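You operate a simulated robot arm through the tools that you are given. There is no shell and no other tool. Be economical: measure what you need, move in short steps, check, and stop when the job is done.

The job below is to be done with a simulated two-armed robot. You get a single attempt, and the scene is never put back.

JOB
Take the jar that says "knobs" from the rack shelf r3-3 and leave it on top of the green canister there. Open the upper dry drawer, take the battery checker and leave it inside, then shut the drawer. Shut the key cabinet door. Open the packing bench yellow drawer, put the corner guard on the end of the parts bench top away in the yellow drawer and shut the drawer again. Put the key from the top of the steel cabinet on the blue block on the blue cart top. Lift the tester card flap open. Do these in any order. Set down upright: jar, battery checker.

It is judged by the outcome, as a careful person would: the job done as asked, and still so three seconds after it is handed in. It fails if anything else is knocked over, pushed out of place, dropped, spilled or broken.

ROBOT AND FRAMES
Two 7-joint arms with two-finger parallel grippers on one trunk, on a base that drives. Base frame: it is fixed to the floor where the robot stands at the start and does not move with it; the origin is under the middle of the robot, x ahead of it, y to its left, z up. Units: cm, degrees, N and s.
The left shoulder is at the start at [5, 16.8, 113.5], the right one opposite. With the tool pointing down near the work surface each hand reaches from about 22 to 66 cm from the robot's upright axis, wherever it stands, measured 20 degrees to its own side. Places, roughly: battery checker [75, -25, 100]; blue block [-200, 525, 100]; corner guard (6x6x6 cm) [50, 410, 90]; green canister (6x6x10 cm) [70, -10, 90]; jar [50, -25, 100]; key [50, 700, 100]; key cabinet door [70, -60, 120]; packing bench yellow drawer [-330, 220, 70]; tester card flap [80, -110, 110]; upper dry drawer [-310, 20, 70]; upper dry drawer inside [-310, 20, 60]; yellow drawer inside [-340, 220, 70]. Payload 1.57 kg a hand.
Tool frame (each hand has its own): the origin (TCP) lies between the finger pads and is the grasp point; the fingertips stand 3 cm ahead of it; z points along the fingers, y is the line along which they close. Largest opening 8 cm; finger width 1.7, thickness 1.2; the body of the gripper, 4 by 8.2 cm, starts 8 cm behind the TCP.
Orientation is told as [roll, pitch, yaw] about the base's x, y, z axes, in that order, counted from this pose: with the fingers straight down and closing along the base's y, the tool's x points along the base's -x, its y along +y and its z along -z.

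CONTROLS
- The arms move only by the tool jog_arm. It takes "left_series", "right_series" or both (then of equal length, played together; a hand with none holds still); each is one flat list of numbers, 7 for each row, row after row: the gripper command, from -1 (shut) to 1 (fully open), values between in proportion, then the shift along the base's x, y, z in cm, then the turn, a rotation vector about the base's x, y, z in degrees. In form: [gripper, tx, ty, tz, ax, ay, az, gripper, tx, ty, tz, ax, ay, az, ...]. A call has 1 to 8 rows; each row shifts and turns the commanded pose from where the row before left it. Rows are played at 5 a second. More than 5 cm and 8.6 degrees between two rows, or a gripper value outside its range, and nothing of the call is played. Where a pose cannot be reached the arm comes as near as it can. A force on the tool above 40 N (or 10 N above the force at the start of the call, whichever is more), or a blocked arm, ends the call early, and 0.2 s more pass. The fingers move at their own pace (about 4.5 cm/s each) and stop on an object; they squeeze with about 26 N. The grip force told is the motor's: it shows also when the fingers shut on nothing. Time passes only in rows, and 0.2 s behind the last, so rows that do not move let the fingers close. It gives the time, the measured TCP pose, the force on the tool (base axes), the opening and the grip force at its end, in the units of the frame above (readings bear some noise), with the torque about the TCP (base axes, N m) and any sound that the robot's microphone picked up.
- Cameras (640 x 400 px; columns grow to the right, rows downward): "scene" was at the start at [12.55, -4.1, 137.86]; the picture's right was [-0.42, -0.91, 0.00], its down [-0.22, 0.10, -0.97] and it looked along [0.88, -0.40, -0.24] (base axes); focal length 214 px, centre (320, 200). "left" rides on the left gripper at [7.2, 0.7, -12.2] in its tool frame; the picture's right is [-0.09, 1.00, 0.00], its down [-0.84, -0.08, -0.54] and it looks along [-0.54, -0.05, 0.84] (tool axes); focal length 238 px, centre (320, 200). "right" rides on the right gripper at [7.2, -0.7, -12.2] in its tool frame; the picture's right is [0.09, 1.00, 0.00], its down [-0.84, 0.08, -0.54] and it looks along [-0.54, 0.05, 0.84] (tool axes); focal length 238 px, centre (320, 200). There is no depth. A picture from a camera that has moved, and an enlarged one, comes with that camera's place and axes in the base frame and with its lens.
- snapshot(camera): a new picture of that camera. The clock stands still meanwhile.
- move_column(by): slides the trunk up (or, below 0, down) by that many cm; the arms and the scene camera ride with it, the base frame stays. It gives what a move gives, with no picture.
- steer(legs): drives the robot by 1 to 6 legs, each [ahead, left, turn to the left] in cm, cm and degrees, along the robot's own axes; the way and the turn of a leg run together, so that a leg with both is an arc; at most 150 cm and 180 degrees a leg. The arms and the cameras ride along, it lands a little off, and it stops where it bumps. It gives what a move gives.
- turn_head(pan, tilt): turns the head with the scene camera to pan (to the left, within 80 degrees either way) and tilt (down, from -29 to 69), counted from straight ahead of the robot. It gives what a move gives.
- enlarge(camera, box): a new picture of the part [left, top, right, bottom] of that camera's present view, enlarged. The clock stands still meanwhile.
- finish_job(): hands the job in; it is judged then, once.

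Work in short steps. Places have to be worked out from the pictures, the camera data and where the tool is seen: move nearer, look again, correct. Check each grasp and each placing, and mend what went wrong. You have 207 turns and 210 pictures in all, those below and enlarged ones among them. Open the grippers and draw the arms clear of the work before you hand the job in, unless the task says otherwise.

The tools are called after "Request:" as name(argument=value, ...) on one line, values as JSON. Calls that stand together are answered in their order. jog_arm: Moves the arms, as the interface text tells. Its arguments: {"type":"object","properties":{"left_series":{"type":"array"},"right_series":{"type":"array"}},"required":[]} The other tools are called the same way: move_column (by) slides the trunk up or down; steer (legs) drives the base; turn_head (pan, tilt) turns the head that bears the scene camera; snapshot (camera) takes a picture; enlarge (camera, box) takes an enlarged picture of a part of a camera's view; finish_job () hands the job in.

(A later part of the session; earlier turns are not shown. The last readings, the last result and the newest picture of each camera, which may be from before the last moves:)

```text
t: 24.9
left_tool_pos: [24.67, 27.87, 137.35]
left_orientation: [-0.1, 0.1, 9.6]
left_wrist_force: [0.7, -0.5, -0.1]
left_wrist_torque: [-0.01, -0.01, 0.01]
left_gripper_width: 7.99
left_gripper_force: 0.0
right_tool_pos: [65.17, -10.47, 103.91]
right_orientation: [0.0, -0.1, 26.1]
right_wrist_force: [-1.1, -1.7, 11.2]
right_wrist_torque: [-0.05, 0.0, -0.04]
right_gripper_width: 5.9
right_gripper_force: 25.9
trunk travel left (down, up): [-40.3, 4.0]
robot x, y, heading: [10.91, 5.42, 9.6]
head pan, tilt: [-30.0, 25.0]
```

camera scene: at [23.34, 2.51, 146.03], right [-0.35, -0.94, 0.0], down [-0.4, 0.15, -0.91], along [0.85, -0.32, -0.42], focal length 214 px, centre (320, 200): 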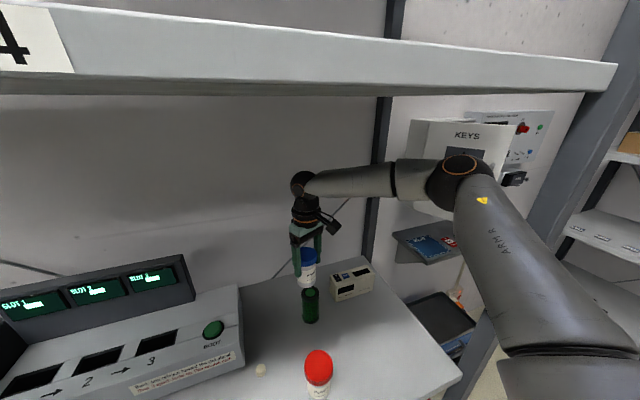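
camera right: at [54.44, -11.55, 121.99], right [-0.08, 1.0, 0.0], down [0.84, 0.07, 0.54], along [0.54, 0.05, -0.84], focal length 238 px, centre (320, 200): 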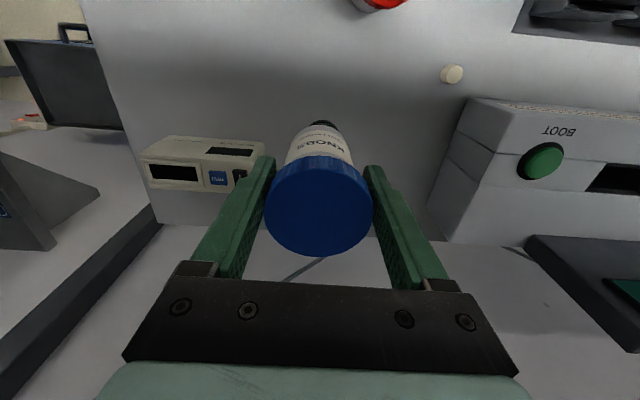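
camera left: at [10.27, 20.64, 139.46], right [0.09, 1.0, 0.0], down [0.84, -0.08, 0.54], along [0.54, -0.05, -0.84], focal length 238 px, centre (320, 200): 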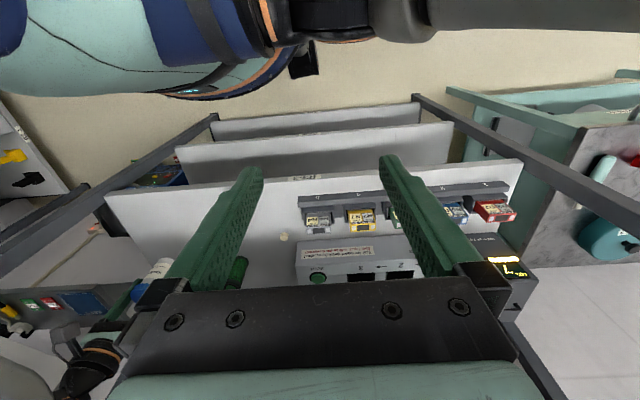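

Contact (11 N). I relieve 0.25 cm, open gradually and look.

Request:
jog_arm(right_series=[-1, 0, 0, 0.25, 0, 0, 0, 0.6, 0, 0, 0, 0, 0, 0, 1, 0, 0, 0, 0, 0, 0, 1, 0, 0, 0, 0, 0, 0])

Request:
enlarge(camera="scene", box=[270, 240, 350, 320])

Request:
snapshot(camera="right")

```text
t: 25.9
left_tool_pos: [24.64, 27.95, 137.18]
left_orientation: [0.0, 0.1, 9.7]
left_wrist_force: [-0.1, 0.1, 0.8]
left_wrist_torque: [0.0, 0.0, -0.01]
left_gripper_width: 8.0
left_gripper_force: 0.0
right_tool_pos: [65.26, -10.59, 103.75]
right_orientation: [0.1, 0.2, 26.2]
right_wrist_force: [1.4, -0.7, -0.5]
right_wrist_torque: [0.01, -0.03, 0.0]
right_gripper_width: 8.0
right_gripper_force: 0.0
trunk travel left (down, up): [-40.3, 4.0]
robot x, y, heading: [10.44, 5.37, 9.5]
head pan, tilt: [-30.0, 25.0]
```

```text
5.00 times, centred on (310, 280) of scene
camera zoom: at [23.27, 2.52, 146.04], right [-0.35, -0.94, 0.0], down [-0.4, 0.15, -0.91], along [0.85, -0.32, -0.42], focal length 1072 px, centre (370, -200)
```

zoom: 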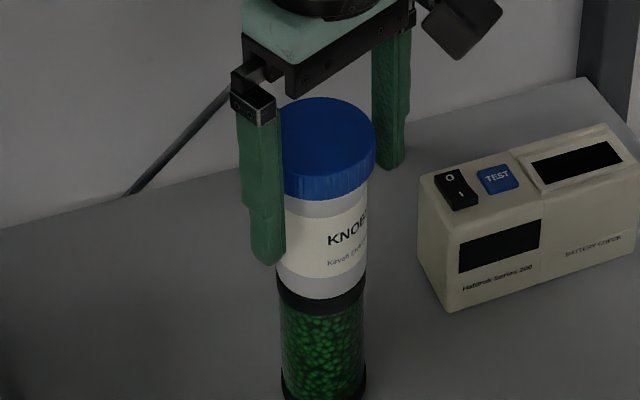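

```text
174 pictures are left
camera right: at [59.09, -14.43, 116.17], right [-0.52, 0.85, 0.0], down [0.72, 0.44, 0.54], along [0.46, 0.28, -0.84], focal length 238 px, centre (320, 200)
```

right: 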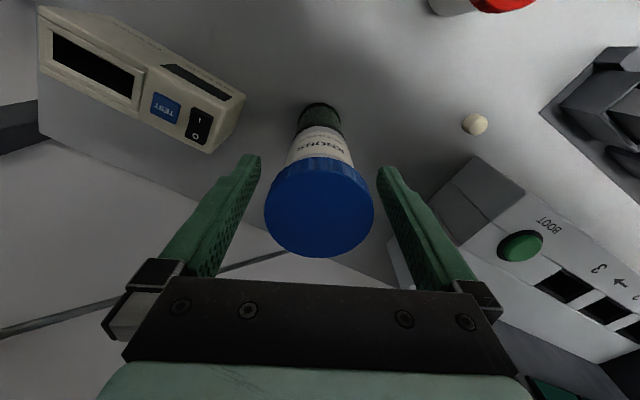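

The jar stands centred on the canister. I lift the hand straight up above the lid.

Request:
jog_arm(right_series=[1, 0, 0, 2.5, 0, 0, 0, 1, 0, 0, 3, 0, 0, 0, 1, 0, 0, 3, 0, 0, 0])

Request:
snapshot(camera="scene")

Request:
snapshot(camera="right")

```text
t: 26.7
left_tool_pos: [24.7, 27.73, 137.34]
left_orientation: [-0.1, 0.1, 9.7]
left_wrist_force: [0.0, -0.3, -0.5]
left_wrist_torque: [-0.03, 0.05, -0.01]
left_gripper_width: 7.99
left_gripper_force: 0.1
right_tool_pos: [65.08, -10.61, 112.67]
right_orientation: [0.1, 0.1, 26.0]
right_wrist_force: [-0.1, 0.4, -0.7]
right_wrist_torque: [-0.03, 0.0, -0.01]
right_gripper_width: 8.01
right_gripper_force: 0.1
trunk travel left (down, up): [-40.3, 4.0]
robot x, y, heading: [10.88, 5.35, 9.3]
head pan, tilt: [-30.0, 25.0]
```

```text
173 pictures are left
camera scene: at [23.24, 2.53, 146.04], right [-0.35, -0.94, 0.0], down [-0.4, 0.15, -0.91], along [0.85, -0.32, -0.42], focal length 214 px, centre (320, 200)
```

scene: 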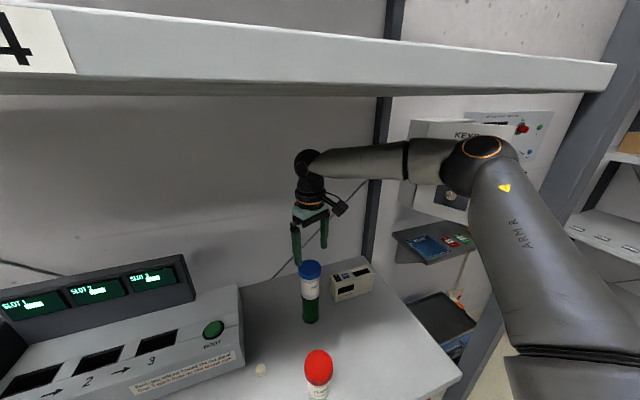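

```text
172 pictures are left
camera right: at [59.04, -14.41, 125.0], right [-0.52, 0.85, 0.0], down [0.72, 0.44, 0.54], along [0.46, 0.28, -0.84], focal length 238 px, centre (320, 200)
```

right: 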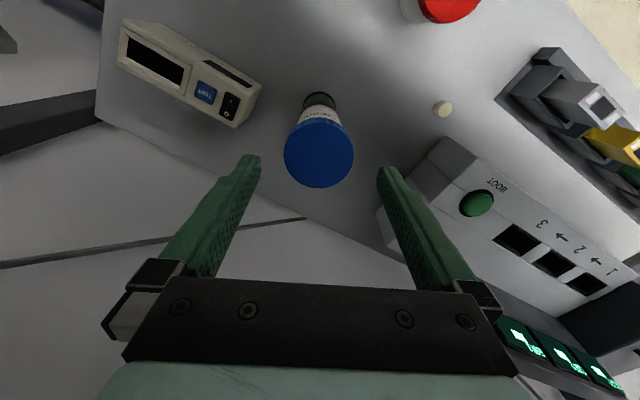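

Jar is done. Now I swing the base right and turn it left together, to bring the battery checker into the right hand's best sector; first half.

Request:
steer(legs=[[-4, -12.1, 10]])

Request:
snapshot(camera="scene")

```text
t: 28.5
left_tool_pos: [19.61, 17.12, 137.32]
left_orientation: [-0.1, 0.0, 19.9]
left_wrist_force: [0.3, 0.1, -0.2]
left_wrist_torque: [0.0, 0.02, 0.03]
left_gripper_width: 7.99
left_gripper_force: 0.0
right_tool_pos: [66.26, -13.69, 112.71]
right_orientation: [0.1, 0.2, 36.3]
right_wrist_force: [-0.2, -0.3, 0.5]
right_wrist_torque: [0.06, 0.03, 0.03]
right_gripper_width: 8.01
right_gripper_force: 0.2
trunk travel left (down, up): [-40.3, 4.0]
robot x, y, heading: [10.14, -8.04, 19.7]
head pan, tilt: [-30.0, 25.0]
```

```text
171 pictures are left
camera scene: at [22.68, -8.21, 146.04], right [-0.18, -0.98, 0.0], down [-0.42, 0.08, -0.91], along [0.89, -0.16, -0.42], focal length 214 px, centre (320, 200)
```

scene: 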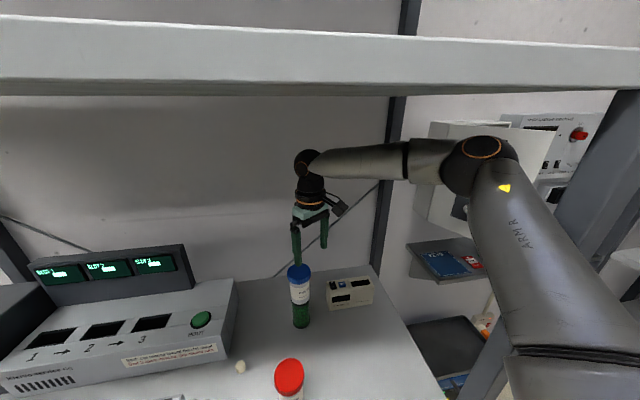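

Clear so far. Second half of the swing.

Request:
steer(legs=[[-4.4, -11.2, 10]])

Request:
snapshot(camera="scene")

Request:
snapshot(camera="right")

```text
t: 30.2
left_tool_pos: [14.65, 8.53, 136.89]
left_orientation: [-1.2, 0.2, 30.4]
left_wrist_force: [0.2, -0.3, 0.7]
left_wrist_torque: [0.01, 0.0, -0.03]
left_gripper_width: 8.02
left_gripper_force: 0.1
right_tool_pos: [65.87, -12.71, 112.77]
right_orientation: [-1.5, 1.1, 47.8]
right_wrist_force: [-0.6, -0.4, -0.9]
right_wrist_torque: [0.0, 0.02, -0.01]
right_gripper_width: 7.99
right_gripper_force: 0.0
trunk travel left (down, up): [-40.3, 4.0]
robot x, y, heading: [9.97, -19.21, 30.2]
head pan, tilt: [-30.0, 25.0]
stopped in leg 1: the robot was blocked; the commanded pose is now the measured one
```

```text
170 pictures are left
camera scene: at [22.1, -15.43, 146.15], right [0.0, -1.0, 0.02], down [-0.42, -0.02, -0.91], along [0.91, 0.0, -0.42], focal length 214 px, centre (320, 200)
```

scene: 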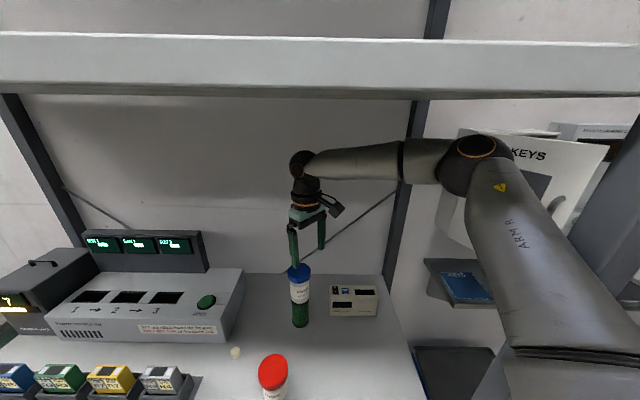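

```text
169 pictures are left
camera right: at [61.44, -18.28, 125.32], right [-0.8, 0.6, -0.03], down [0.5, 0.69, 0.53], along [0.33, 0.41, -0.85], focal length 238 px, centre (320, 200)
```

right: 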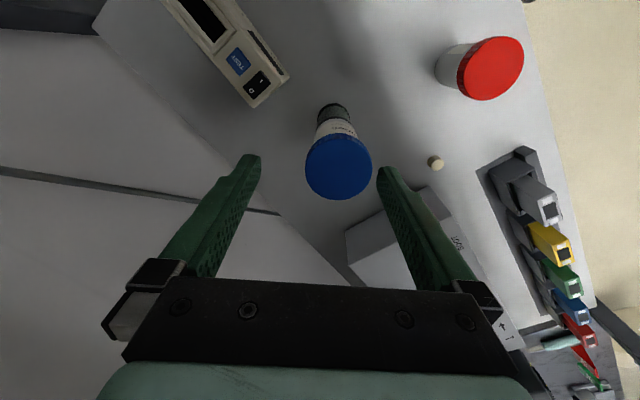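

The robot got blocked with a slight tilt, likely the upper arm on the post. I back off left 3 cm and look to the right.

Request:
steer(legs=[[0, 3, 0]])

Request:
turn_head(pan=-75, tilt=20)

Request:
snapshot(camera="scene")

```text
t: 31.2
left_tool_pos: [14.18, 9.12, 137.2]
left_orientation: [-0.1, 0.0, 30.2]
left_wrist_force: [-0.5, -0.4, 0.9]
left_wrist_torque: [0.01, 0.02, -0.02]
left_gripper_width: 7.97
left_gripper_force: 0.0
right_tool_pos: [65.19, -12.24, 112.46]
right_orientation: [-0.4, 0.5, 47.2]
right_wrist_force: [-0.4, 0.2, -0.1]
right_wrist_torque: [0.0, 0.0, -0.04]
right_gripper_width: 8.01
right_gripper_force: 0.1
trunk travel left (down, up): [-40.3, 4.0]
robot x, y, heading: [9.09, -16.8, 30.2]
head pan, tilt: [-30.0, 25.0]
```

```text
t: 32.3
left_tool_pos: [14.16, 9.28, 137.15]
left_orientation: [-0.1, 0.1, 30.2]
left_wrist_force: [0.4, -0.7, 0.2]
left_wrist_torque: [-0.05, 0.0, 0.01]
left_gripper_width: 7.98
left_gripper_force: 0.1
right_tool_pos: [65.13, -12.2, 112.59]
right_orientation: [-0.5, 0.6, 47.2]
right_wrist_force: [-0.5, 0.1, -0.7]
right_wrist_torque: [-0.03, 0.05, -0.01]
right_gripper_width: 8.01
right_gripper_force: 0.0
trunk travel left (down, up): [-40.3, 4.0]
robot x, y, heading: [9.08, -16.94, 30.0]
head pan, tilt: [-75.0, 20.0]
```

```text
168 pictures are left
camera scene: at [18.95, -21.61, 146.85], right [-0.71, -0.71, 0.0], down [-0.24, 0.24, -0.94], along [0.66, -0.66, -0.34], focal length 214 px, centre (320, 200)
```

scene: 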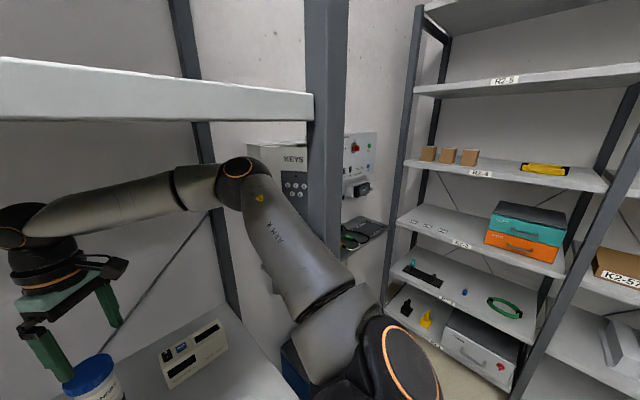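

The right upper arm would hit the post for the checker; the mirrored approach with the left arm (elbow into the free rack interior) is better. First I back the robot straight away from the rack.

Request:
steer(legs=[[-17.3, 10, 0], [-17.3, 10, 0]])

Request:
turn_head(pan=-30, tilt=20)

Request:
snapshot(camera="scene")

```text
t: 35.1
left_tool_pos: [-25.07, 8.92, 137.33]
left_orientation: [-0.1, 0.1, 30.4]
left_wrist_force: [-0.1, 0.6, -0.2]
left_wrist_torque: [-0.01, -0.01, 0.02]
left_gripper_width: 7.99
left_gripper_force: 0.0
right_tool_pos: [26.11, -12.4, 112.53]
right_orientation: [-0.4, 0.5, 47.4]
right_wrist_force: [-0.9, -0.5, 0.6]
right_wrist_torque: [0.02, -0.03, -0.01]
right_gripper_width: 8.01
right_gripper_force: 0.0
trunk travel left (down, up): [-40.3, 4.0]
robot x, y, heading: [-30.57, -17.17, 30.2]
head pan, tilt: [-75.0, 20.0]
```

```text
t: 36.2
left_tool_pos: [-24.74, 8.93, 137.14]
left_orientation: [-0.1, 0.0, 30.3]
left_wrist_force: [0.6, 0.2, -0.6]
left_wrist_torque: [0.0, -0.02, 0.01]
left_gripper_width: 7.97
left_gripper_force: 0.1
right_tool_pos: [26.22, -12.44, 112.52]
right_orientation: [-0.4, 0.5, 47.4]
right_wrist_force: [0.1, 1.1, 0.2]
right_wrist_torque: [0.04, 0.02, 0.01]
right_gripper_width: 8.0
right_gripper_force: 0.0
trunk travel left (down, up): [-40.3, 4.0]
robot x, y, heading: [-30.47, -17.28, 30.1]
head pan, tilt: [-30.0, 20.0]
```

```text
167 pictures are left
camera scene: at [-17.32, -15.33, 146.85], right [0.0, -1.0, 0.0], down [-0.34, 0.0, -0.94], along [0.94, 0.0, -0.34], focal length 214 px, centre (320, 200)
```

scene: 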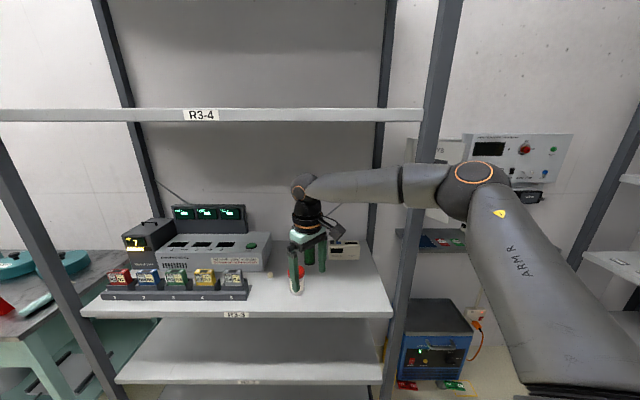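

There is room. I turn right 60° (heading −30) here, then retract the right hand.

Request:
steer(legs=[[0, 0, -60]])

Request:
turn_head(pan=0, tilt=15)

Request:
snapshot(camera="scene")

```text
t: 39.3
left_tool_pos: [-4.78, -9.46, 137.23]
left_orientation: [-0.1, 0.1, -31.4]
left_wrist_force: [-0.2, 0.0, 0.5]
left_wrist_torque: [0.03, -0.01, 0.03]
left_gripper_width: 8.0
left_gripper_force: 0.1
right_tool_pos: [0.66, -64.58, 112.45]
right_orientation: [-0.4, 0.4, -14.4]
right_wrist_force: [-0.8, 0.1, 0.4]
right_wrist_torque: [0.02, 0.03, -0.02]
right_gripper_width: 8.03
right_gripper_force: 0.1
trunk travel left (down, up): [-40.3, 4.0]
robot x, y, heading: [-30.29, -16.88, -31.5]
head pan, tilt: [-30.0, 20.0]
```

```text
t: 40.2
left_tool_pos: [-4.75, -9.44, 137.22]
left_orientation: [-0.1, 0.1, -31.4]
left_wrist_force: [0.6, -0.6, -0.2]
left_wrist_torque: [0.0, -0.02, -0.01]
left_gripper_width: 7.98
left_gripper_force: 0.1
right_tool_pos: [0.68, -64.56, 112.57]
right_orientation: [-0.3, 0.5, -14.5]
right_wrist_force: [0.0, -0.2, -0.4]
right_wrist_torque: [0.02, 0.03, 0.01]
right_gripper_width: 8.02
right_gripper_force: 0.0
trunk travel left (down, up): [-40.3, 4.0]
robot x, y, heading: [-30.27, -17.11, -31.6]
head pan, tilt: [0.0, 15.0]
```

```text
166 pictures are left
camera scene: at [-18.74, -24.37, 147.66], right [-0.53, -0.85, 0.0], down [-0.22, 0.14, -0.97], along [0.82, -0.51, -0.26], focal length 214 px, centre (320, 200)
```

scene: 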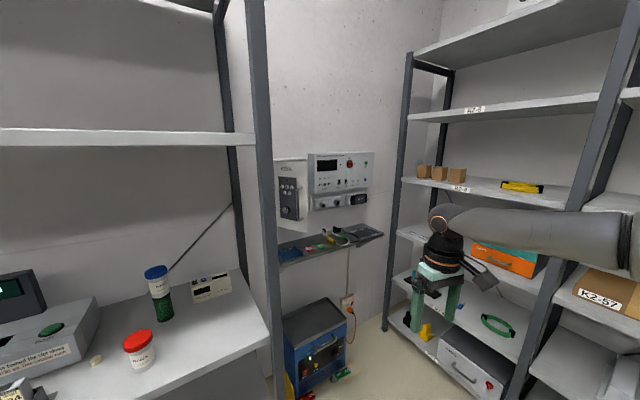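

I retract the right hand and, at the same time, lower the left hand to z≈112 and start turning it towards yaw −90 (closing along x).

Request:
jog_arm(right_series=[1, -2.2, 3.5, 0, 0, 0, 0, 1, -2.2, 3.5, 0, 0, 0, 0, 1, -2.2, 3.5, 0, 0, 0, 0, 1, -2.2, 3.5, 0, 0, 0, 0, 1, 0, 0, 0, 0, 0, 0, 1, 0, 0, 0, 0, 0, 0, 1, 0, 0, 0, 0, 0, 0], left_series=[1, 0, 0, -4, 0, 0, -8.4, 1, 0, 0, -4, 0, 0, -8.4, 1, 0, 0, -4, 0, 0, -8.4, 1, 0, 0, -4, 0, 0, -8.4, 1, 0, 0, -4, 0, 0, -8.4, 1, 0, 0, -4, 0, 0, -8.4, 1, 0, 0, 0, 0, 0, -8.2])

Request:
snapshot(camera="left")

```text
t: 41.9
left_tool_pos: [-2.38, -11.9, 116.73]
left_orientation: [-0.1, 0.1, -90.2]
left_wrist_force: [-0.2, 0.3, 0.8]
left_wrist_torque: [0.05, 0.03, 0.02]
left_gripper_width: 8.0
left_gripper_force: 0.1
left hand out of reach, approached as far as the arm can: row 5, 6
right_tool_pos: [-8.48, -50.68, 112.41]
right_orientation: [-0.4, 0.5, -14.4]
right_wrist_force: [-0.3, -0.6, 0.0]
right_wrist_torque: [-0.03, -0.02, -0.03]
right_gripper_width: 8.01
right_gripper_force: 0.0
trunk travel left (down, up): [-40.3, 4.0]
robot x, y, heading: [-30.29, -17.24, -31.4]
head pan, tilt: [0.0, 15.0]
```

```text
165 pictures are left
camera left: at [-1.75, -4.65, 128.95], right [1.0, -0.1, 0.0], down [-0.08, -0.84, 0.54], along [-0.05, -0.54, -0.84], focal length 238 px, centre (320, 200)
```

left: 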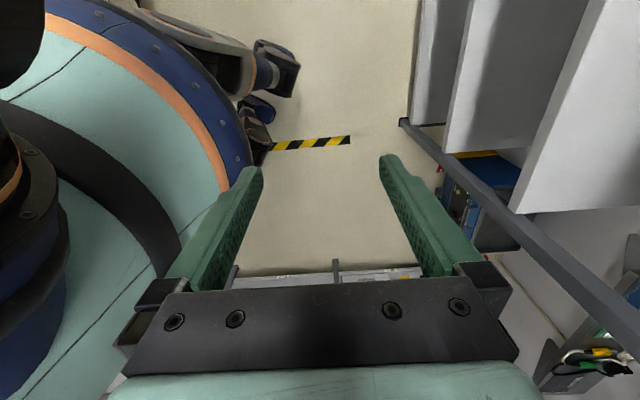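

Left hand is ready at yaw −90. I drive forward partway (displacement about (28, −18)), keeping outside the rack.

Request:
steer(legs=[[33.3, -0.7, 0]])

Request:
jog_arm(left_series=[1, 3, 0, -2, 0, 0, 0, 1, 3, 0, -2, 0, 0, 0, 1, 3, 0, -1, 0, 0, 0])

Request:
snapshot(camera="scene")

Request:
snapshot(camera="left")

```text
t: 44.0
left_tool_pos: [25.39, -30.13, 116.73]
left_orientation: [-0.3, 0.2, -90.8]
left_wrist_force: [0.1, -0.3, -0.7]
left_wrist_torque: [-0.02, 0.0, 0.01]
left_gripper_width: 8.0
left_gripper_force: 0.1
right_tool_pos: [19.07, -69.13, 112.39]
right_orientation: [-0.5, 0.5, -15.1]
right_wrist_force: [0.1, -0.2, -0.8]
right_wrist_torque: [0.02, 0.01, -0.02]
right_gripper_width: 8.02
right_gripper_force: 0.0
trunk travel left (down, up): [-40.3, 4.0]
robot x, y, heading: [-2.34, -35.48, -32.2]
head pan, tilt: [0.0, 15.0]
```

```text
t: 44.8
left_tool_pos: [34.11, -30.34, 111.57]
left_orientation: [-0.1, 0.2, -90.9]
left_wrist_force: [-0.1, -0.6, -0.5]
left_wrist_torque: [-0.01, 0.02, -0.01]
left_gripper_width: 8.0
left_gripper_force: 0.0
right_tool_pos: [18.96, -68.94, 112.42]
right_orientation: [-0.4, 0.4, -15.1]
right_wrist_force: [0.5, 0.0, 0.0]
right_wrist_torque: [0.03, 0.0, 0.01]
right_gripper_width: 7.99
right_gripper_force: 0.0
trunk travel left (down, up): [-40.3, 4.0]
robot x, y, heading: [-2.71, -35.14, -32.2]
head pan, tilt: [0.0, 15.0]
```

```text
164 pictures are left
camera scene: at [8.83, -42.53, 147.66], right [-0.53, -0.84, 0.0], down [-0.22, 0.14, -0.97], along [0.82, -0.52, -0.26], focal length 214 px, centre (320, 200)
```

scene: 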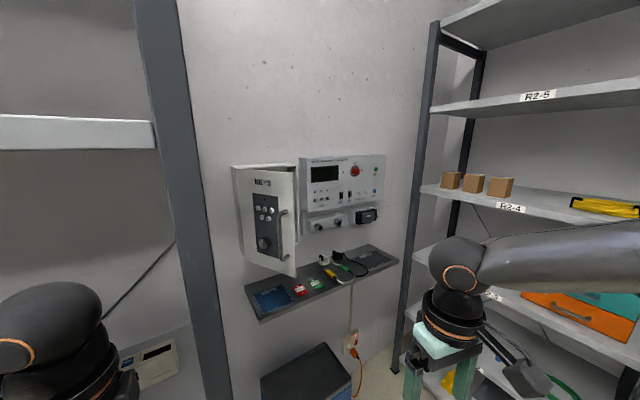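

```text
163 pictures are left
camera left: at [34.96, -23.17, 123.79], right [0.99, -0.11, 0.0], down [-0.09, -0.84, 0.54], along [-0.06, -0.54, -0.84], focal length 238 px, centre (320, 200)
```

left: 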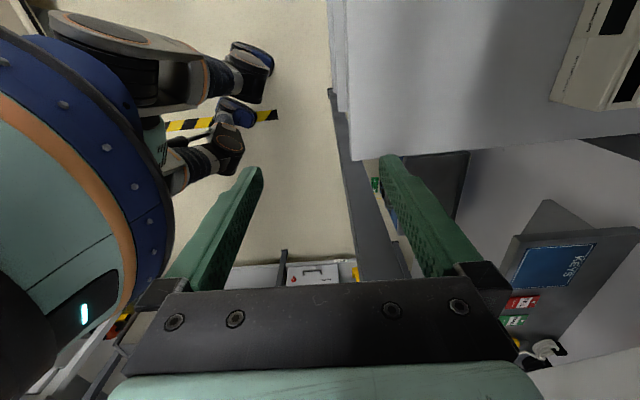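

Clear. I shift the hand to y≈−27 and drive straight in +x by 12 cm.

Request:
jog_arm(left_series=[1, 0, 3, 0, 0, 0, 0])

Request:
steer(legs=[[10.2, 6.4, 0]])

Request:
turn_head(pan=35, tilt=25)

Request:
snapshot(camera="scene")

```text
t: 45.2
left_tool_pos: [34.44, -27.09, 111.74]
left_orientation: [-0.2, 0.1, -90.8]
left_wrist_force: [-0.6, 0.2, 0.3]
left_wrist_torque: [-0.01, 0.02, -0.03]
left_gripper_width: 7.98
left_gripper_force: 0.2
right_tool_pos: [19.0, -68.88, 112.44]
right_orientation: [-0.4, 0.4, -15.1]
right_wrist_force: [0.5, 0.4, 0.0]
right_wrist_torque: [-0.02, -0.01, 0.0]
right_gripper_width: 7.98
right_gripper_force: 0.1
trunk travel left (down, up): [-40.3, 4.0]
robot x, y, heading: [-2.45, -35.59, -32.3]
head pan, tilt: [0.0, 15.0]
```

```text
t: 46.5
left_tool_pos: [46.39, -27.17, 111.52]
left_orientation: [-0.2, 0.2, -90.8]
left_wrist_force: [-0.2, 0.8, -0.2]
left_wrist_torque: [0.02, 0.01, -0.01]
left_gripper_width: 7.98
left_gripper_force: 0.1
right_tool_pos: [30.91, -68.95, 112.33]
right_orientation: [-0.4, 0.5, -15.2]
right_wrist_force: [0.7, -0.1, 0.2]
right_wrist_torque: [0.01, 0.03, 0.0]
right_gripper_width: 7.99
right_gripper_force: 0.1
trunk travel left (down, up): [-40.3, 4.0]
robot x, y, heading: [9.56, -35.45, -32.1]
head pan, tilt: [0.0, 15.0]
```

```text
t: 47.5
left_tool_pos: [46.36, -27.19, 111.7]
left_orientation: [-0.1, 0.2, -90.8]
left_wrist_force: [0.5, 0.0, 0.9]
left_wrist_torque: [0.01, -0.04, -0.02]
left_gripper_width: 7.99
left_gripper_force: 0.1
right_tool_pos: [30.65, -68.96, 112.47]
right_orientation: [-0.4, 0.6, -15.2]
right_wrist_force: [-0.7, -0.4, 0.1]
right_wrist_torque: [-0.01, 0.01, 0.04]
right_gripper_width: 8.02
right_gripper_force: 0.0
trunk travel left (down, up): [-40.3, 4.0]
robot x, y, heading: [9.03, -34.85, -32.3]
head pan, tilt: [35.0, 25.0]
```

```text
162 pictures are left
camera scene: at [21.99, -37.1, 146.04], right [0.04, -1.0, 0.0], down [-0.42, -0.02, -0.91], along [0.91, 0.04, -0.42], focal length 214 px, centre (320, 200)
```

scene: 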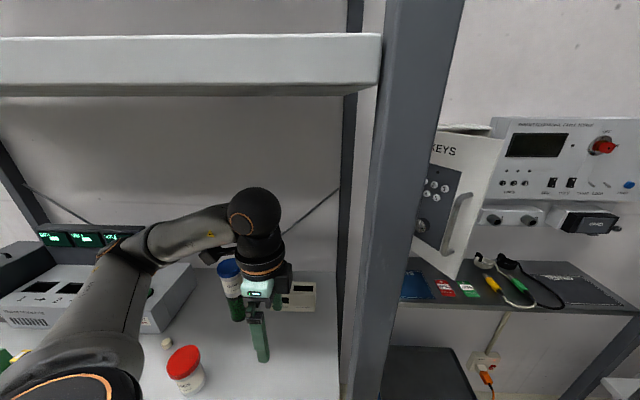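

The left arm fits well. I extend the hand toward the checker (x≈66) at the same height.

Request:
jog_arm(left_series=[1, 4.8, 0, 0, 0, 0, 0, 1, 4.8, 0, 0, 0, 0, 0, 1, 4.8, 0, 0, 0, 0, 0, 1, 4.8, 0, 0, 0, 0, 0, 1, 4.5, 0, 0, 0, 0, 0])

Request:
snapshot(camera="scene")

Request:
snapshot(camera="left")

```text
t: 48.7
left_tool_pos: [49.75, -29.93, 112.03]
left_orientation: [-0.2, 0.2, -90.8]
left_wrist_force: [0.2, -0.9, -0.3]
left_wrist_torque: [0.01, 0.02, 0.03]
left_gripper_width: 8.01
left_gripper_force: 0.0
left hand out of reach, approached as far as the arm can: row 1, 2, 3, 4, 5
right_tool_pos: [30.85, -68.99, 112.38]
right_orientation: [-0.3, 0.5, -15.2]
right_wrist_force: [0.8, 0.4, 0.4]
right_wrist_torque: [0.01, 0.02, -0.01]
right_gripper_width: 8.01
right_gripper_force: 0.0
trunk travel left (down, up): [-40.3, 4.0]
robot x, y, heading: [9.12, -34.94, -32.3]
head pan, tilt: [35.0, 25.0]
```

```text
161 pictures are left
camera scene: at [21.99, -37.08, 146.04], right [0.05, -1.0, 0.0], down [-0.42, -0.02, -0.91], along [0.91, 0.04, -0.42], focal length 214 px, centre (320, 200)
```

scene: 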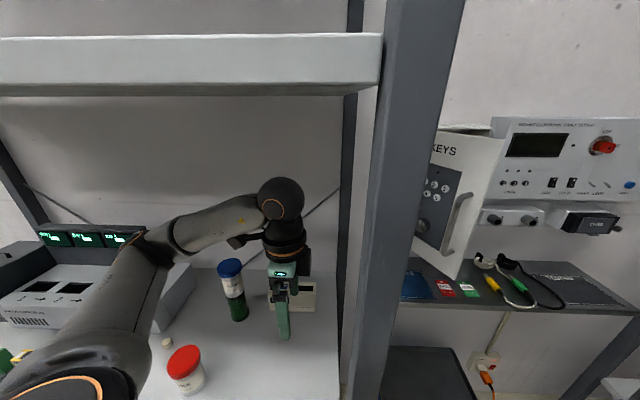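

```text
160 pictures are left
camera left: at [50.47, -22.78, 124.18], right [0.99, -0.11, 0.0], down [-0.09, -0.84, 0.54], along [-0.06, -0.54, -0.84], focal length 238 px, centre (320, 200)
```

left: 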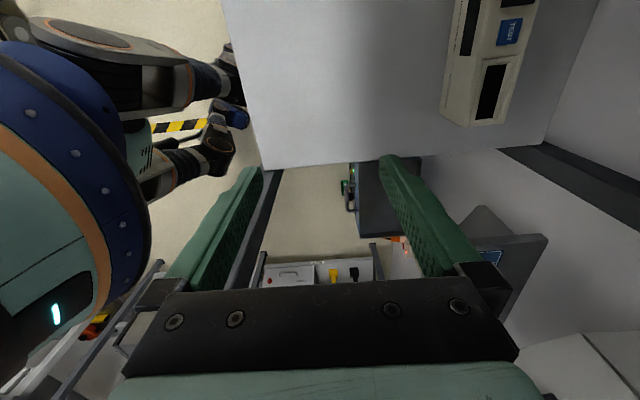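

It stopped at x≈50 with the forearm pointing sideways, so the wrist yaw is the limit. I try rotating yaw back (+58°) while moving, to see how yaw relates to reach.

Request:
jog_arm(left_series=[1, 0, 0, 0, 0, 0, 8.4, 1, 0, 0, 0, 0, 0, 8.4, 1, 0, 0, 0, 0, 0, 8.4, 1, 0, 1, 0, 0, 0, 8.4, 1, 0, 1, 0, 0, 0, 8.4, 1, 0, 0.5, 0, 0, 0, 8.4, 1, 4, 0, 0, 0, 0, 0, 1, 4, 0, 0, 0, 0, 0])

Request:
jog_arm(left_series=[1, 4, 0, 0, 0, 0, 0, 1, 4, 0, 0, 0, 0, 0, 1, 3, 0, 0, 0, 0, 0])

Request:
snapshot(camera="scene")

```text
t: 50.5
left_tool_pos: [58.11, -27.37, 112.05]
left_orientation: [-0.1, 0.2, -40.4]
left_wrist_force: [0.9, 0.1, -0.9]
left_wrist_torque: [-0.01, 0.01, 0.01]
left_gripper_width: 8.0
left_gripper_force: 0.1
right_tool_pos: [30.77, -69.0, 112.5]
right_orientation: [-0.5, 0.5, -15.3]
right_wrist_force: [0.4, -0.7, 0.3]
right_wrist_torque: [-0.01, 0.03, 0.0]
right_gripper_width: 7.98
right_gripper_force: 0.1
trunk travel left (down, up): [-40.3, 4.0]
robot x, y, heading: [9.31, -35.01, -32.2]
head pan, tilt: [35.0, 25.0]
```

```text
t: 51.3
left_tool_pos: [68.92, -27.42, 112.05]
left_orientation: [-0.2, 0.2, -40.5]
left_wrist_force: [0.1, -0.2, 0.1]
left_wrist_torque: [0.02, 0.03, -0.02]
left_gripper_width: 7.99
left_gripper_force: 0.1
right_tool_pos: [30.76, -68.93, 112.33]
right_orientation: [-0.4, 0.5, -15.2]
right_wrist_force: [0.7, 0.2, 0.3]
right_wrist_torque: [-0.02, 0.03, -0.03]
right_gripper_width: 8.01
right_gripper_force: 0.0
trunk travel left (down, up): [-40.3, 4.0]
robot x, y, heading: [9.75, -34.86, -32.5]
head pan, tilt: [35.0, 25.0]
```

```text
159 pictures are left
camera scene: at [22.04, -37.11, 146.03], right [0.05, -1.0, 0.0], down [-0.42, -0.02, -0.91], along [0.91, 0.04, -0.42], focal length 214 px, centre (320, 200)
```

scene: 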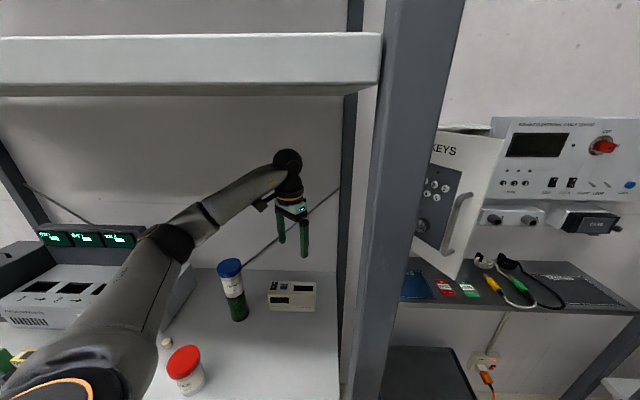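

Reach is fine at yaw −40. The checker's long axis is y, so I need yaw +90 or −90; I try turning in the positive direction.

Request:
jog_arm(left_series=[1, 0, 0, 0, 0, 0, 8.5, 1, 0, 0, 0, 0, 0, 8.5, 1, 0, 0, 0, 0, 0, 8.5, 1, 0, 0, 0, 0, 0, 8.5, 1, 0, 0, 0, 0, 0, 8.5, 1, 0, 0, 0, 0, 0, 8.5, 1, 0, 0, 0, 0, 0, 8.5, 1, 0, 0, 0, 0, 0, 8.5])

Request:
jog_arm(left_series=[1, 0, 0, 0, 0, 0, 8.5, 1, 0, 0, 0, 0, 0, 8.5, 1, 0, 0, 0, 0, 0, 8.5, 1, 0, 0, 0, 0, 0, 8.5, 1, 0, 0, 0, 0, 0, 8.5, 1, 0, 0, 0, 0, 0, 8.5, 1, 0, 0, 0, 0, 0, 8.5, 1, 0, 0, 0, 0, 0, 3])

Request:
snapshot(camera="scene")

```text
t: 53.1
left_tool_pos: [68.88, -27.39, 112.2]
left_orientation: [-0.3, 0.1, 27.7]
left_wrist_force: [-0.3, -0.5, 0.2]
left_wrist_torque: [0.02, -0.04, 0.01]
left_gripper_width: 7.98
left_gripper_force: 0.0
right_tool_pos: [30.75, -68.92, 112.37]
right_orientation: [-0.4, 0.5, -15.2]
right_wrist_force: [0.2, 0.2, 0.3]
right_wrist_torque: [0.0, -0.04, 0.01]
right_gripper_width: 8.02
right_gripper_force: 0.1
trunk travel left (down, up): [-40.3, 4.0]
robot x, y, heading: [9.32, -35.24, -32.5]
head pan, tilt: [35.0, 25.0]
```

```text
t: 54.9
left_tool_pos: [68.9, -27.33, 112.09]
left_orientation: [-0.1, 0.1, 90.1]
left_wrist_force: [0.1, 0.0, -0.5]
left_wrist_torque: [0.0, 0.02, 0.02]
left_gripper_width: 7.99
left_gripper_force: 0.1
right_tool_pos: [30.79, -68.93, 112.29]
right_orientation: [-0.4, 0.5, -15.2]
right_wrist_force: [1.1, -0.1, -0.9]
right_wrist_torque: [0.03, -0.01, 0.04]
right_gripper_width: 8.0
right_gripper_force: 0.1
trunk travel left (down, up): [-40.3, 4.0]
robot x, y, heading: [9.33, -35.32, -32.5]
head pan, tilt: [35.0, 25.0]
```

```text
158 pictures are left
camera scene: at [21.99, -37.09, 146.04], right [0.04, -1.0, 0.0], down [-0.42, -0.02, -0.91], along [0.91, 0.04, -0.42], focal length 214 px, centre (320, 200)
```

scene: 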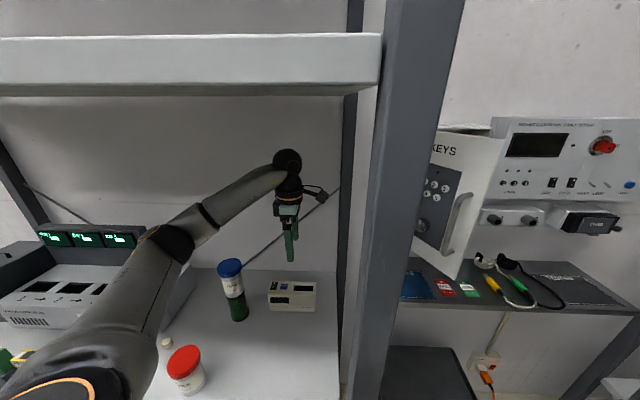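

Yaw +90 works. Now the left camera view to locate the checker.

Request:
snapshot(camera="left")

Request:
enlarge(camera="scene", box=[200, 230, 340, 330])

```text
157 pictures are left
camera left: at [68.16, -34.6, 124.27], right [-1.0, 0.09, 0.0], down [0.07, 0.84, 0.54], along [0.05, 0.54, -0.84], focal length 238 px, centre (320, 200)
```

left: 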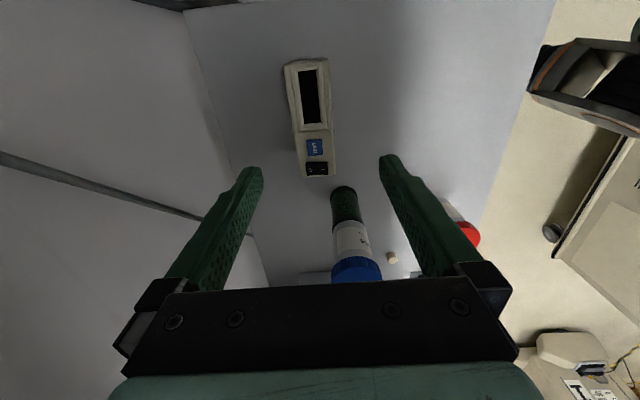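

```text
4.00 times, centred on (270, 280) of scene
camera zoom: at [21.99, -37.09, 146.04], right [0.04, -1.0, 0.0], down [-0.42, -0.02, -0.91], along [0.91, 0.04, -0.42], focal length 858 px, centre (520, -120)
```

zoom: 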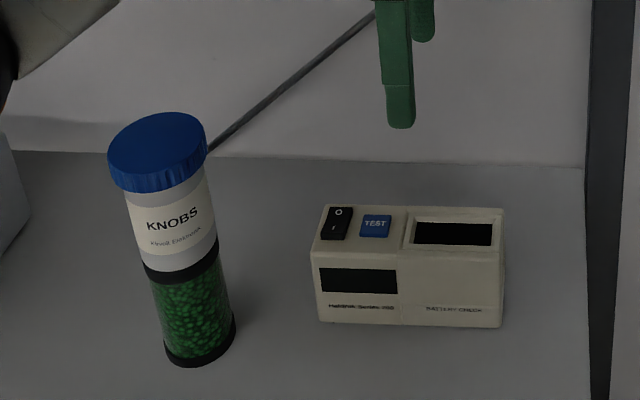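

Checker centre ≈ (69.7, -26.5), 4.4 cm thick, square to the axes. I descend to TCP z≈98 and check again.

Request:
jog_arm(left_series=[1, 0.8, 0.8, -4, 0, 0, 0, 1, 0, 0, -5, 0, 0, 0, 1, 0, 0, -4, 0, 0, 0, 1, 0, 0, -1, 0, 0, 0])

Request:
snapshot(camera="left")

Request:
enlarge(camera="scene", box=[200, 230, 340, 330])

```text
t: 55.9
left_tool_pos: [69.76, -26.88, 98.2]
left_orientation: [-0.3, 0.1, 90.1]
left_wrist_force: [0.0, 0.0, -0.1]
left_wrist_torque: [0.01, 0.02, -0.01]
left_gripper_width: 8.0
left_gripper_force: 0.0
right_tool_pos: [30.74, -68.98, 112.46]
right_orientation: [-0.4, 0.6, -15.2]
right_wrist_force: [0.3, 0.3, 0.2]
right_wrist_torque: [-0.03, -0.01, -0.01]
right_gripper_width: 8.01
right_gripper_force: 0.1
trunk travel left (down, up): [-40.3, 4.0]
robot x, y, heading: [9.43, -35.35, -32.4]
head pan, tilt: [35.0, 25.0]
```

```text
155 pictures are left
camera left: at [68.97, -33.96, 110.35], right [-1.0, 0.09, 0.0], down [0.08, 0.84, 0.54], along [0.05, 0.54, -0.84], focal length 238 px, centre (320, 200)
```

left: 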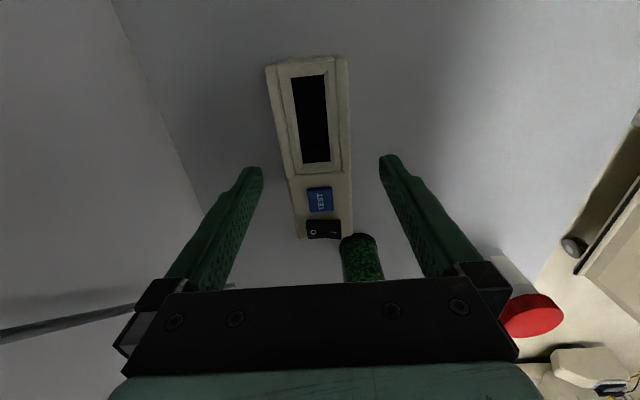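

```text
4.00 times, centred on (270, 280) of scene
camera zoom: at [21.99, -37.1, 146.04], right [0.05, -1.0, 0.0], down [-0.42, -0.02, -0.91], along [0.91, 0.04, -0.42], focal length 858 px, centre (520, -120)
```

zoom: 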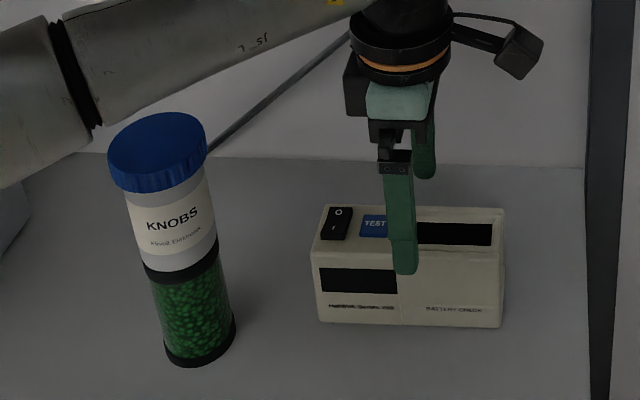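

Well aligned (box centre ≈ (69.4, -26.2)). Small correction, descend 7 cm and close.

Request:
jog_arm(left_series=[1, -0.3, 0.5, -3.5, 0, 0, 0, 1, 0, 0, -3.5, 0, 0, 0, -1, 0, 0, 0, 0, 0, 0, -1, 0, 0, 0, 0, 0, 0, -1, 0, 0, 0, 0, 0, 0])

Request:
enlarge(camera="scene", box=[180, 210, 340, 330])

```text
t: 57.1
left_tool_pos: [69.37, -26.15, 91.19]
left_orientation: [-0.2, 0.3, 90.1]
left_wrist_force: [1.1, 1.1, 0.3]
left_wrist_torque: [-0.11, 0.05, 0.03]
left_gripper_width: 5.18
left_gripper_force: 25.0
right_tool_pos: [30.81, -69.03, 112.39]
right_orientation: [-0.4, 0.5, -15.2]
right_wrist_force: [-0.1, 0.6, -0.2]
right_wrist_torque: [0.0, -0.01, 0.05]
right_gripper_width: 8.01
right_gripper_force: 0.0
trunk travel left (down, up): [-40.3, 4.0]
robot x, y, heading: [9.15, -35.48, -32.6]
head pan, tilt: [35.0, 25.0]
```

```text
3.33 times, centred on (260, 270) of scene
camera zoom: at [22.01, -37.08, 146.04], right [0.05, -1.0, 0.0], down [-0.42, -0.02, -0.91], along [0.91, 0.04, -0.42], focal length 715 px, centre (520, -33)
```

zoom: 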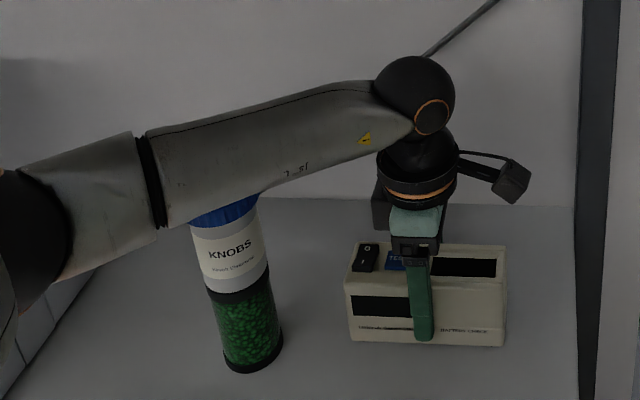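

Gripped (5.2 cm wide). I lift it straight up and check.

Request:
jog_arm(left_series=[-1, 0, 0, 2, 0, 0, 0, -1, 0, 0, 3.5, 0, 0, 0, -1, 0, 0, 4.5, 0, 0, 0, -1, 0, 0, 5, 0, 0, 0])

Request:
snapshot(camera="scene")

```text
t: 58.1
left_tool_pos: [69.28, -26.16, 106.56]
left_orientation: [-0.1, 0.1, 90.0]
left_wrist_force: [0.6, -0.6, -3.2]
left_wrist_torque: [-0.01, 0.03, 0.03]
left_gripper_width: 5.2
left_gripper_force: 26.0
right_tool_pos: [30.72, -68.98, 112.42]
right_orientation: [-0.5, 0.6, -15.2]
right_wrist_force: [0.0, 0.0, -0.3]
right_wrist_torque: [-0.02, 0.01, 0.01]
right_gripper_width: 7.98
right_gripper_force: 0.0
trunk travel left (down, up): [-40.3, 4.0]
robot x, y, heading: [9.12, -35.24, -32.6]
head pan, tilt: [35.0, 25.0]
```

```text
152 pictures are left
camera scene: at [21.98, -37.11, 146.04], right [0.05, -1.0, 0.0], down [-0.42, -0.02, -0.91], along [0.91, 0.04, -0.42], focal length 214 px, centre (320, 200)
```

scene: 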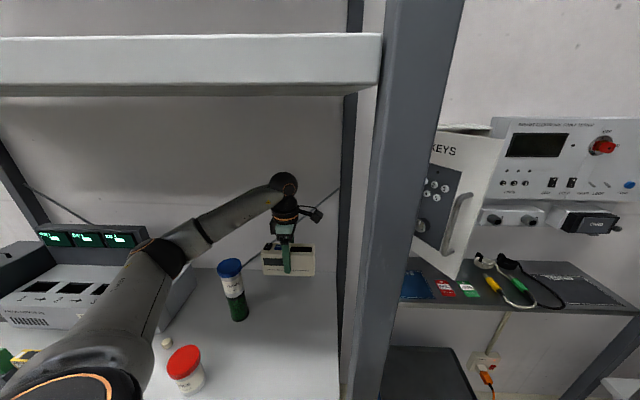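

Held and lifted (≈0.33 kg). I retract the hand in −x.

Request:
jog_arm(left_series=[-1, -4, 0, 2.5, 0, 0, 0, -1, -5, 0, 0, 0, 0, 0, -1, -5, 0, 0, 0, 0, 0, -1, -5, 0, 0, 0, 0, 0, -1, -4, 0, 0, 0, 0, 0])

Request:
snapshot(camera="scene")

```text
t: 59.3
left_tool_pos: [46.19, -26.1, 108.85]
left_orientation: [-0.1, 0.1, 90.0]
left_wrist_force: [0.0, -0.1, -3.2]
left_wrist_torque: [-0.05, -0.02, -0.01]
left_gripper_width: 5.19
left_gripper_force: 25.7
right_tool_pos: [30.77, -69.0, 112.5]
right_orientation: [-0.4, 0.5, -15.2]
right_wrist_force: [0.3, -0.5, 0.7]
right_wrist_torque: [0.02, 0.0, -0.04]
right_gripper_width: 8.02
right_gripper_force: 0.1
trunk travel left (down, up): [-40.3, 4.0]
robot x, y, heading: [9.13, -35.37, -32.3]
head pan, tilt: [35.0, 25.0]
```

```text
151 pictures are left
camera scene: at [21.98, -37.1, 146.04], right [0.04, -1.0, 0.0], down [-0.42, -0.02, -0.91], along [0.91, 0.04, -0.42], focal length 214 px, centre (320, 200)
```

scene: 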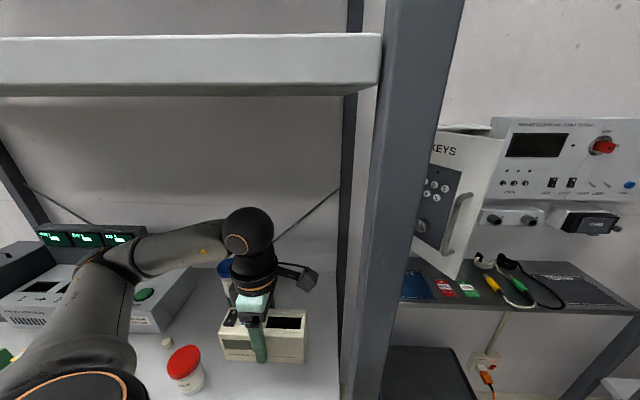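

Checker is retracted. Now I look at the key cabinet and the tester on the right while here.

Request:
turn_head(pan=0, tilt=12)

Request:
enlarge(camera="scene", box=[160, 100, 480, 300])

Request:
snapshot(camera="right")

```text
t: 60.3
left_tool_pos: [46.32, -26.17, 108.84]
left_orientation: [-0.1, 0.2, 90.1]
left_wrist_force: [0.2, -0.4, -2.8]
left_wrist_torque: [-0.03, 0.03, 0.0]
left_gripper_width: 5.2
left_gripper_force: 25.1
right_tool_pos: [30.89, -68.92, 112.32]
right_orientation: [-0.4, 0.6, -15.2]
right_wrist_force: [0.6, 0.1, -0.2]
right_wrist_torque: [-0.01, -0.01, 0.01]
right_gripper_width: 8.01
right_gripper_force: 0.0
trunk travel left (down, up): [-40.3, 4.0]
robot x, y, heading: [9.28, -35.26, -32.3]
head pan, tilt: [0.0, 12.0]
```

```text
2.00 times, centred on (320, 200) of scene
camera zoom: at [20.69, -42.5, 148.15], right [-0.54, -0.84, 0.0], down [-0.18, 0.11, -0.98], along [0.83, -0.52, -0.21], focal length 429 px, centre (320, 200)
```

zoom: 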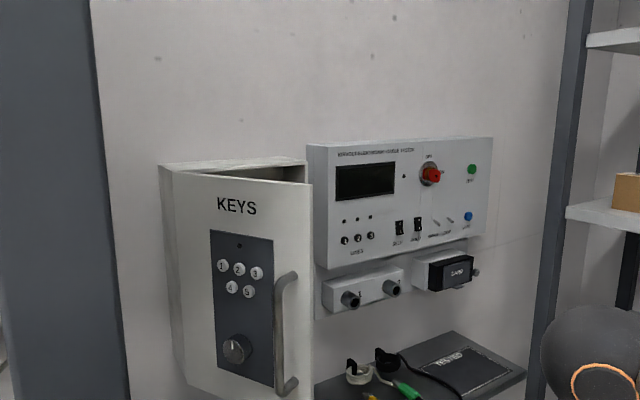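

```text
149 pictures are left
camera right: at [23.81, -67.71, 124.77], right [0.17, 0.99, -0.01], down [0.83, -0.14, 0.53], along [0.53, -0.1, -0.85], focal length 238 px, centre (320, 200)
```

right: 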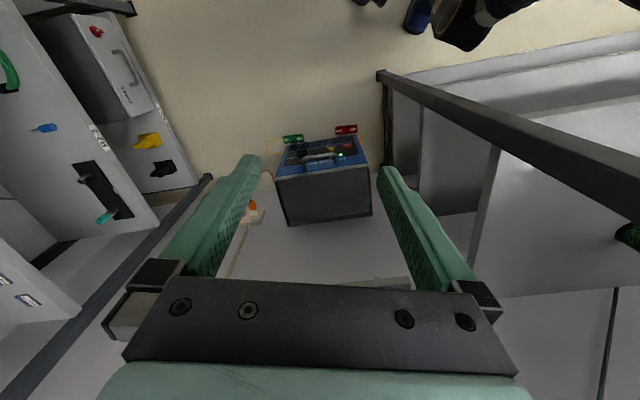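

I zoom in on the card flap and the cabinet door.

Request:
enlarge(camera="scene", box=[310, 200, 410, 262])

Request:
enlarge(camera="scene", box=[220, 160, 420, 310])

```text
6.40 times, centred on (360, 231) of scene
camera zoom: at [20.69, -42.5, 148.15], right [-0.54, -0.84, 0.0], down [-0.18, 0.11, -0.98], along [0.83, -0.52, -0.21], focal length 1373 px, centre (64, 2)
```

zoom: 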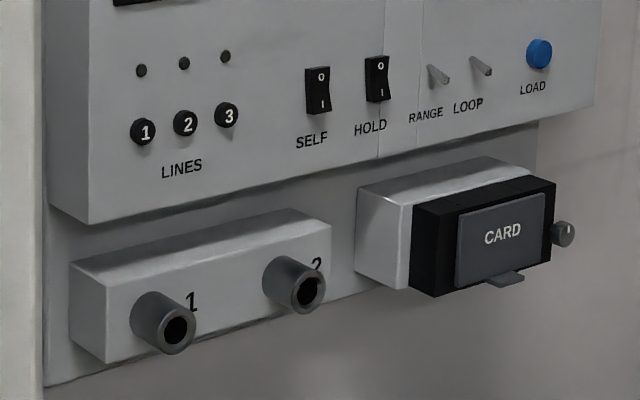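

```text
2.67 times, centred on (320, 235) of scene
camera zoom: at [20.69, -42.5, 148.15], right [-0.54, -0.84, 0.0], down [-0.18, 0.11, -0.98], along [0.83, -0.52, -0.21], focal length 572 px, centre (320, 107)
```

zoom: 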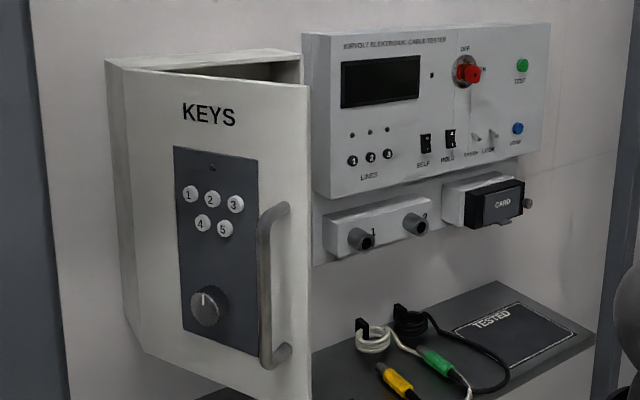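

Triangulated: door hinge ≈ (80, -56), free edge/handle ≈ (60–62, -64), z 107–139, so it stands ~68° open and must be pushed from its left face. I back out of the rack with the checker and face the wall squarely at about (−6, −45).

Request:
steer(legs=[[-12.7, -8, 0], [2.8, -9.6, 32.4]])

Request:
turn_head(pan=-20, tilt=15)

Request:
snapshot(camera="scene")

```text
t: 63.2
left_tool_pos: [20.83, -17.52, 108.87]
left_orientation: [-0.2, 0.1, 122.4]
left_wrist_force: [0.5, 0.0, -2.1]
left_wrist_torque: [-0.06, 0.01, -0.01]
left_gripper_width: 5.19
left_gripper_force: 26.1
right_tool_pos: [30.46, -62.15, 112.48]
right_orientation: [-0.4, 0.5, 17.1]
right_wrist_force: [0.2, 1.3, -0.4]
right_wrist_torque: [-0.03, 0.0, 0.02]
right_gripper_width: 8.0
right_gripper_force: 0.1
trunk travel left (down, up): [-40.3, 4.0]
robot x, y, heading: [-5.87, -45.16, -0.0]
head pan, tilt: [0.0, 12.0]
```

```text
t: 64.1
left_tool_pos: [20.81, -17.47, 108.91]
left_orientation: [-0.1, 0.1, 122.3]
left_wrist_force: [-0.4, 0.0, -2.8]
left_wrist_torque: [0.0, -0.07, 0.01]
left_gripper_width: 5.17
left_gripper_force: 25.8
right_tool_pos: [30.51, -62.09, 112.44]
right_orientation: [-0.4, 0.4, 17.2]
right_wrist_force: [0.4, 0.2, 0.6]
right_wrist_torque: [0.01, 0.01, 0.02]
right_gripper_width: 8.0
right_gripper_force: 0.0
trunk travel left (down, up): [-40.3, 4.0]
robot x, y, heading: [-5.63, -44.99, -0.1]
head pan, tilt: [-20.0, 15.0]
```

```text
146 pictures are left
camera scene: at [7.2, -48.32, 147.66], right [-0.34, -0.94, 0.0], down [-0.24, 0.09, -0.97], along [0.91, -0.33, -0.26], focal length 214 px, centre (320, 200)
```

scene: 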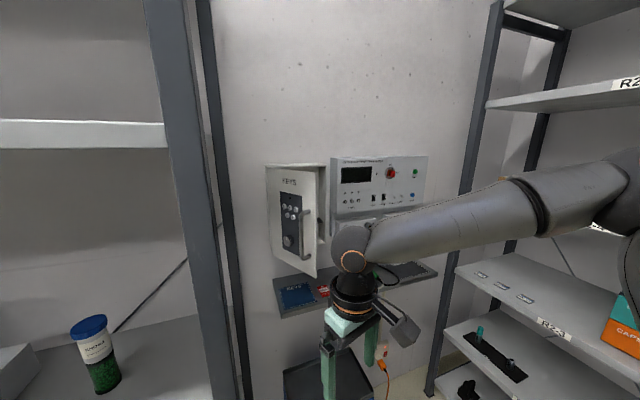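

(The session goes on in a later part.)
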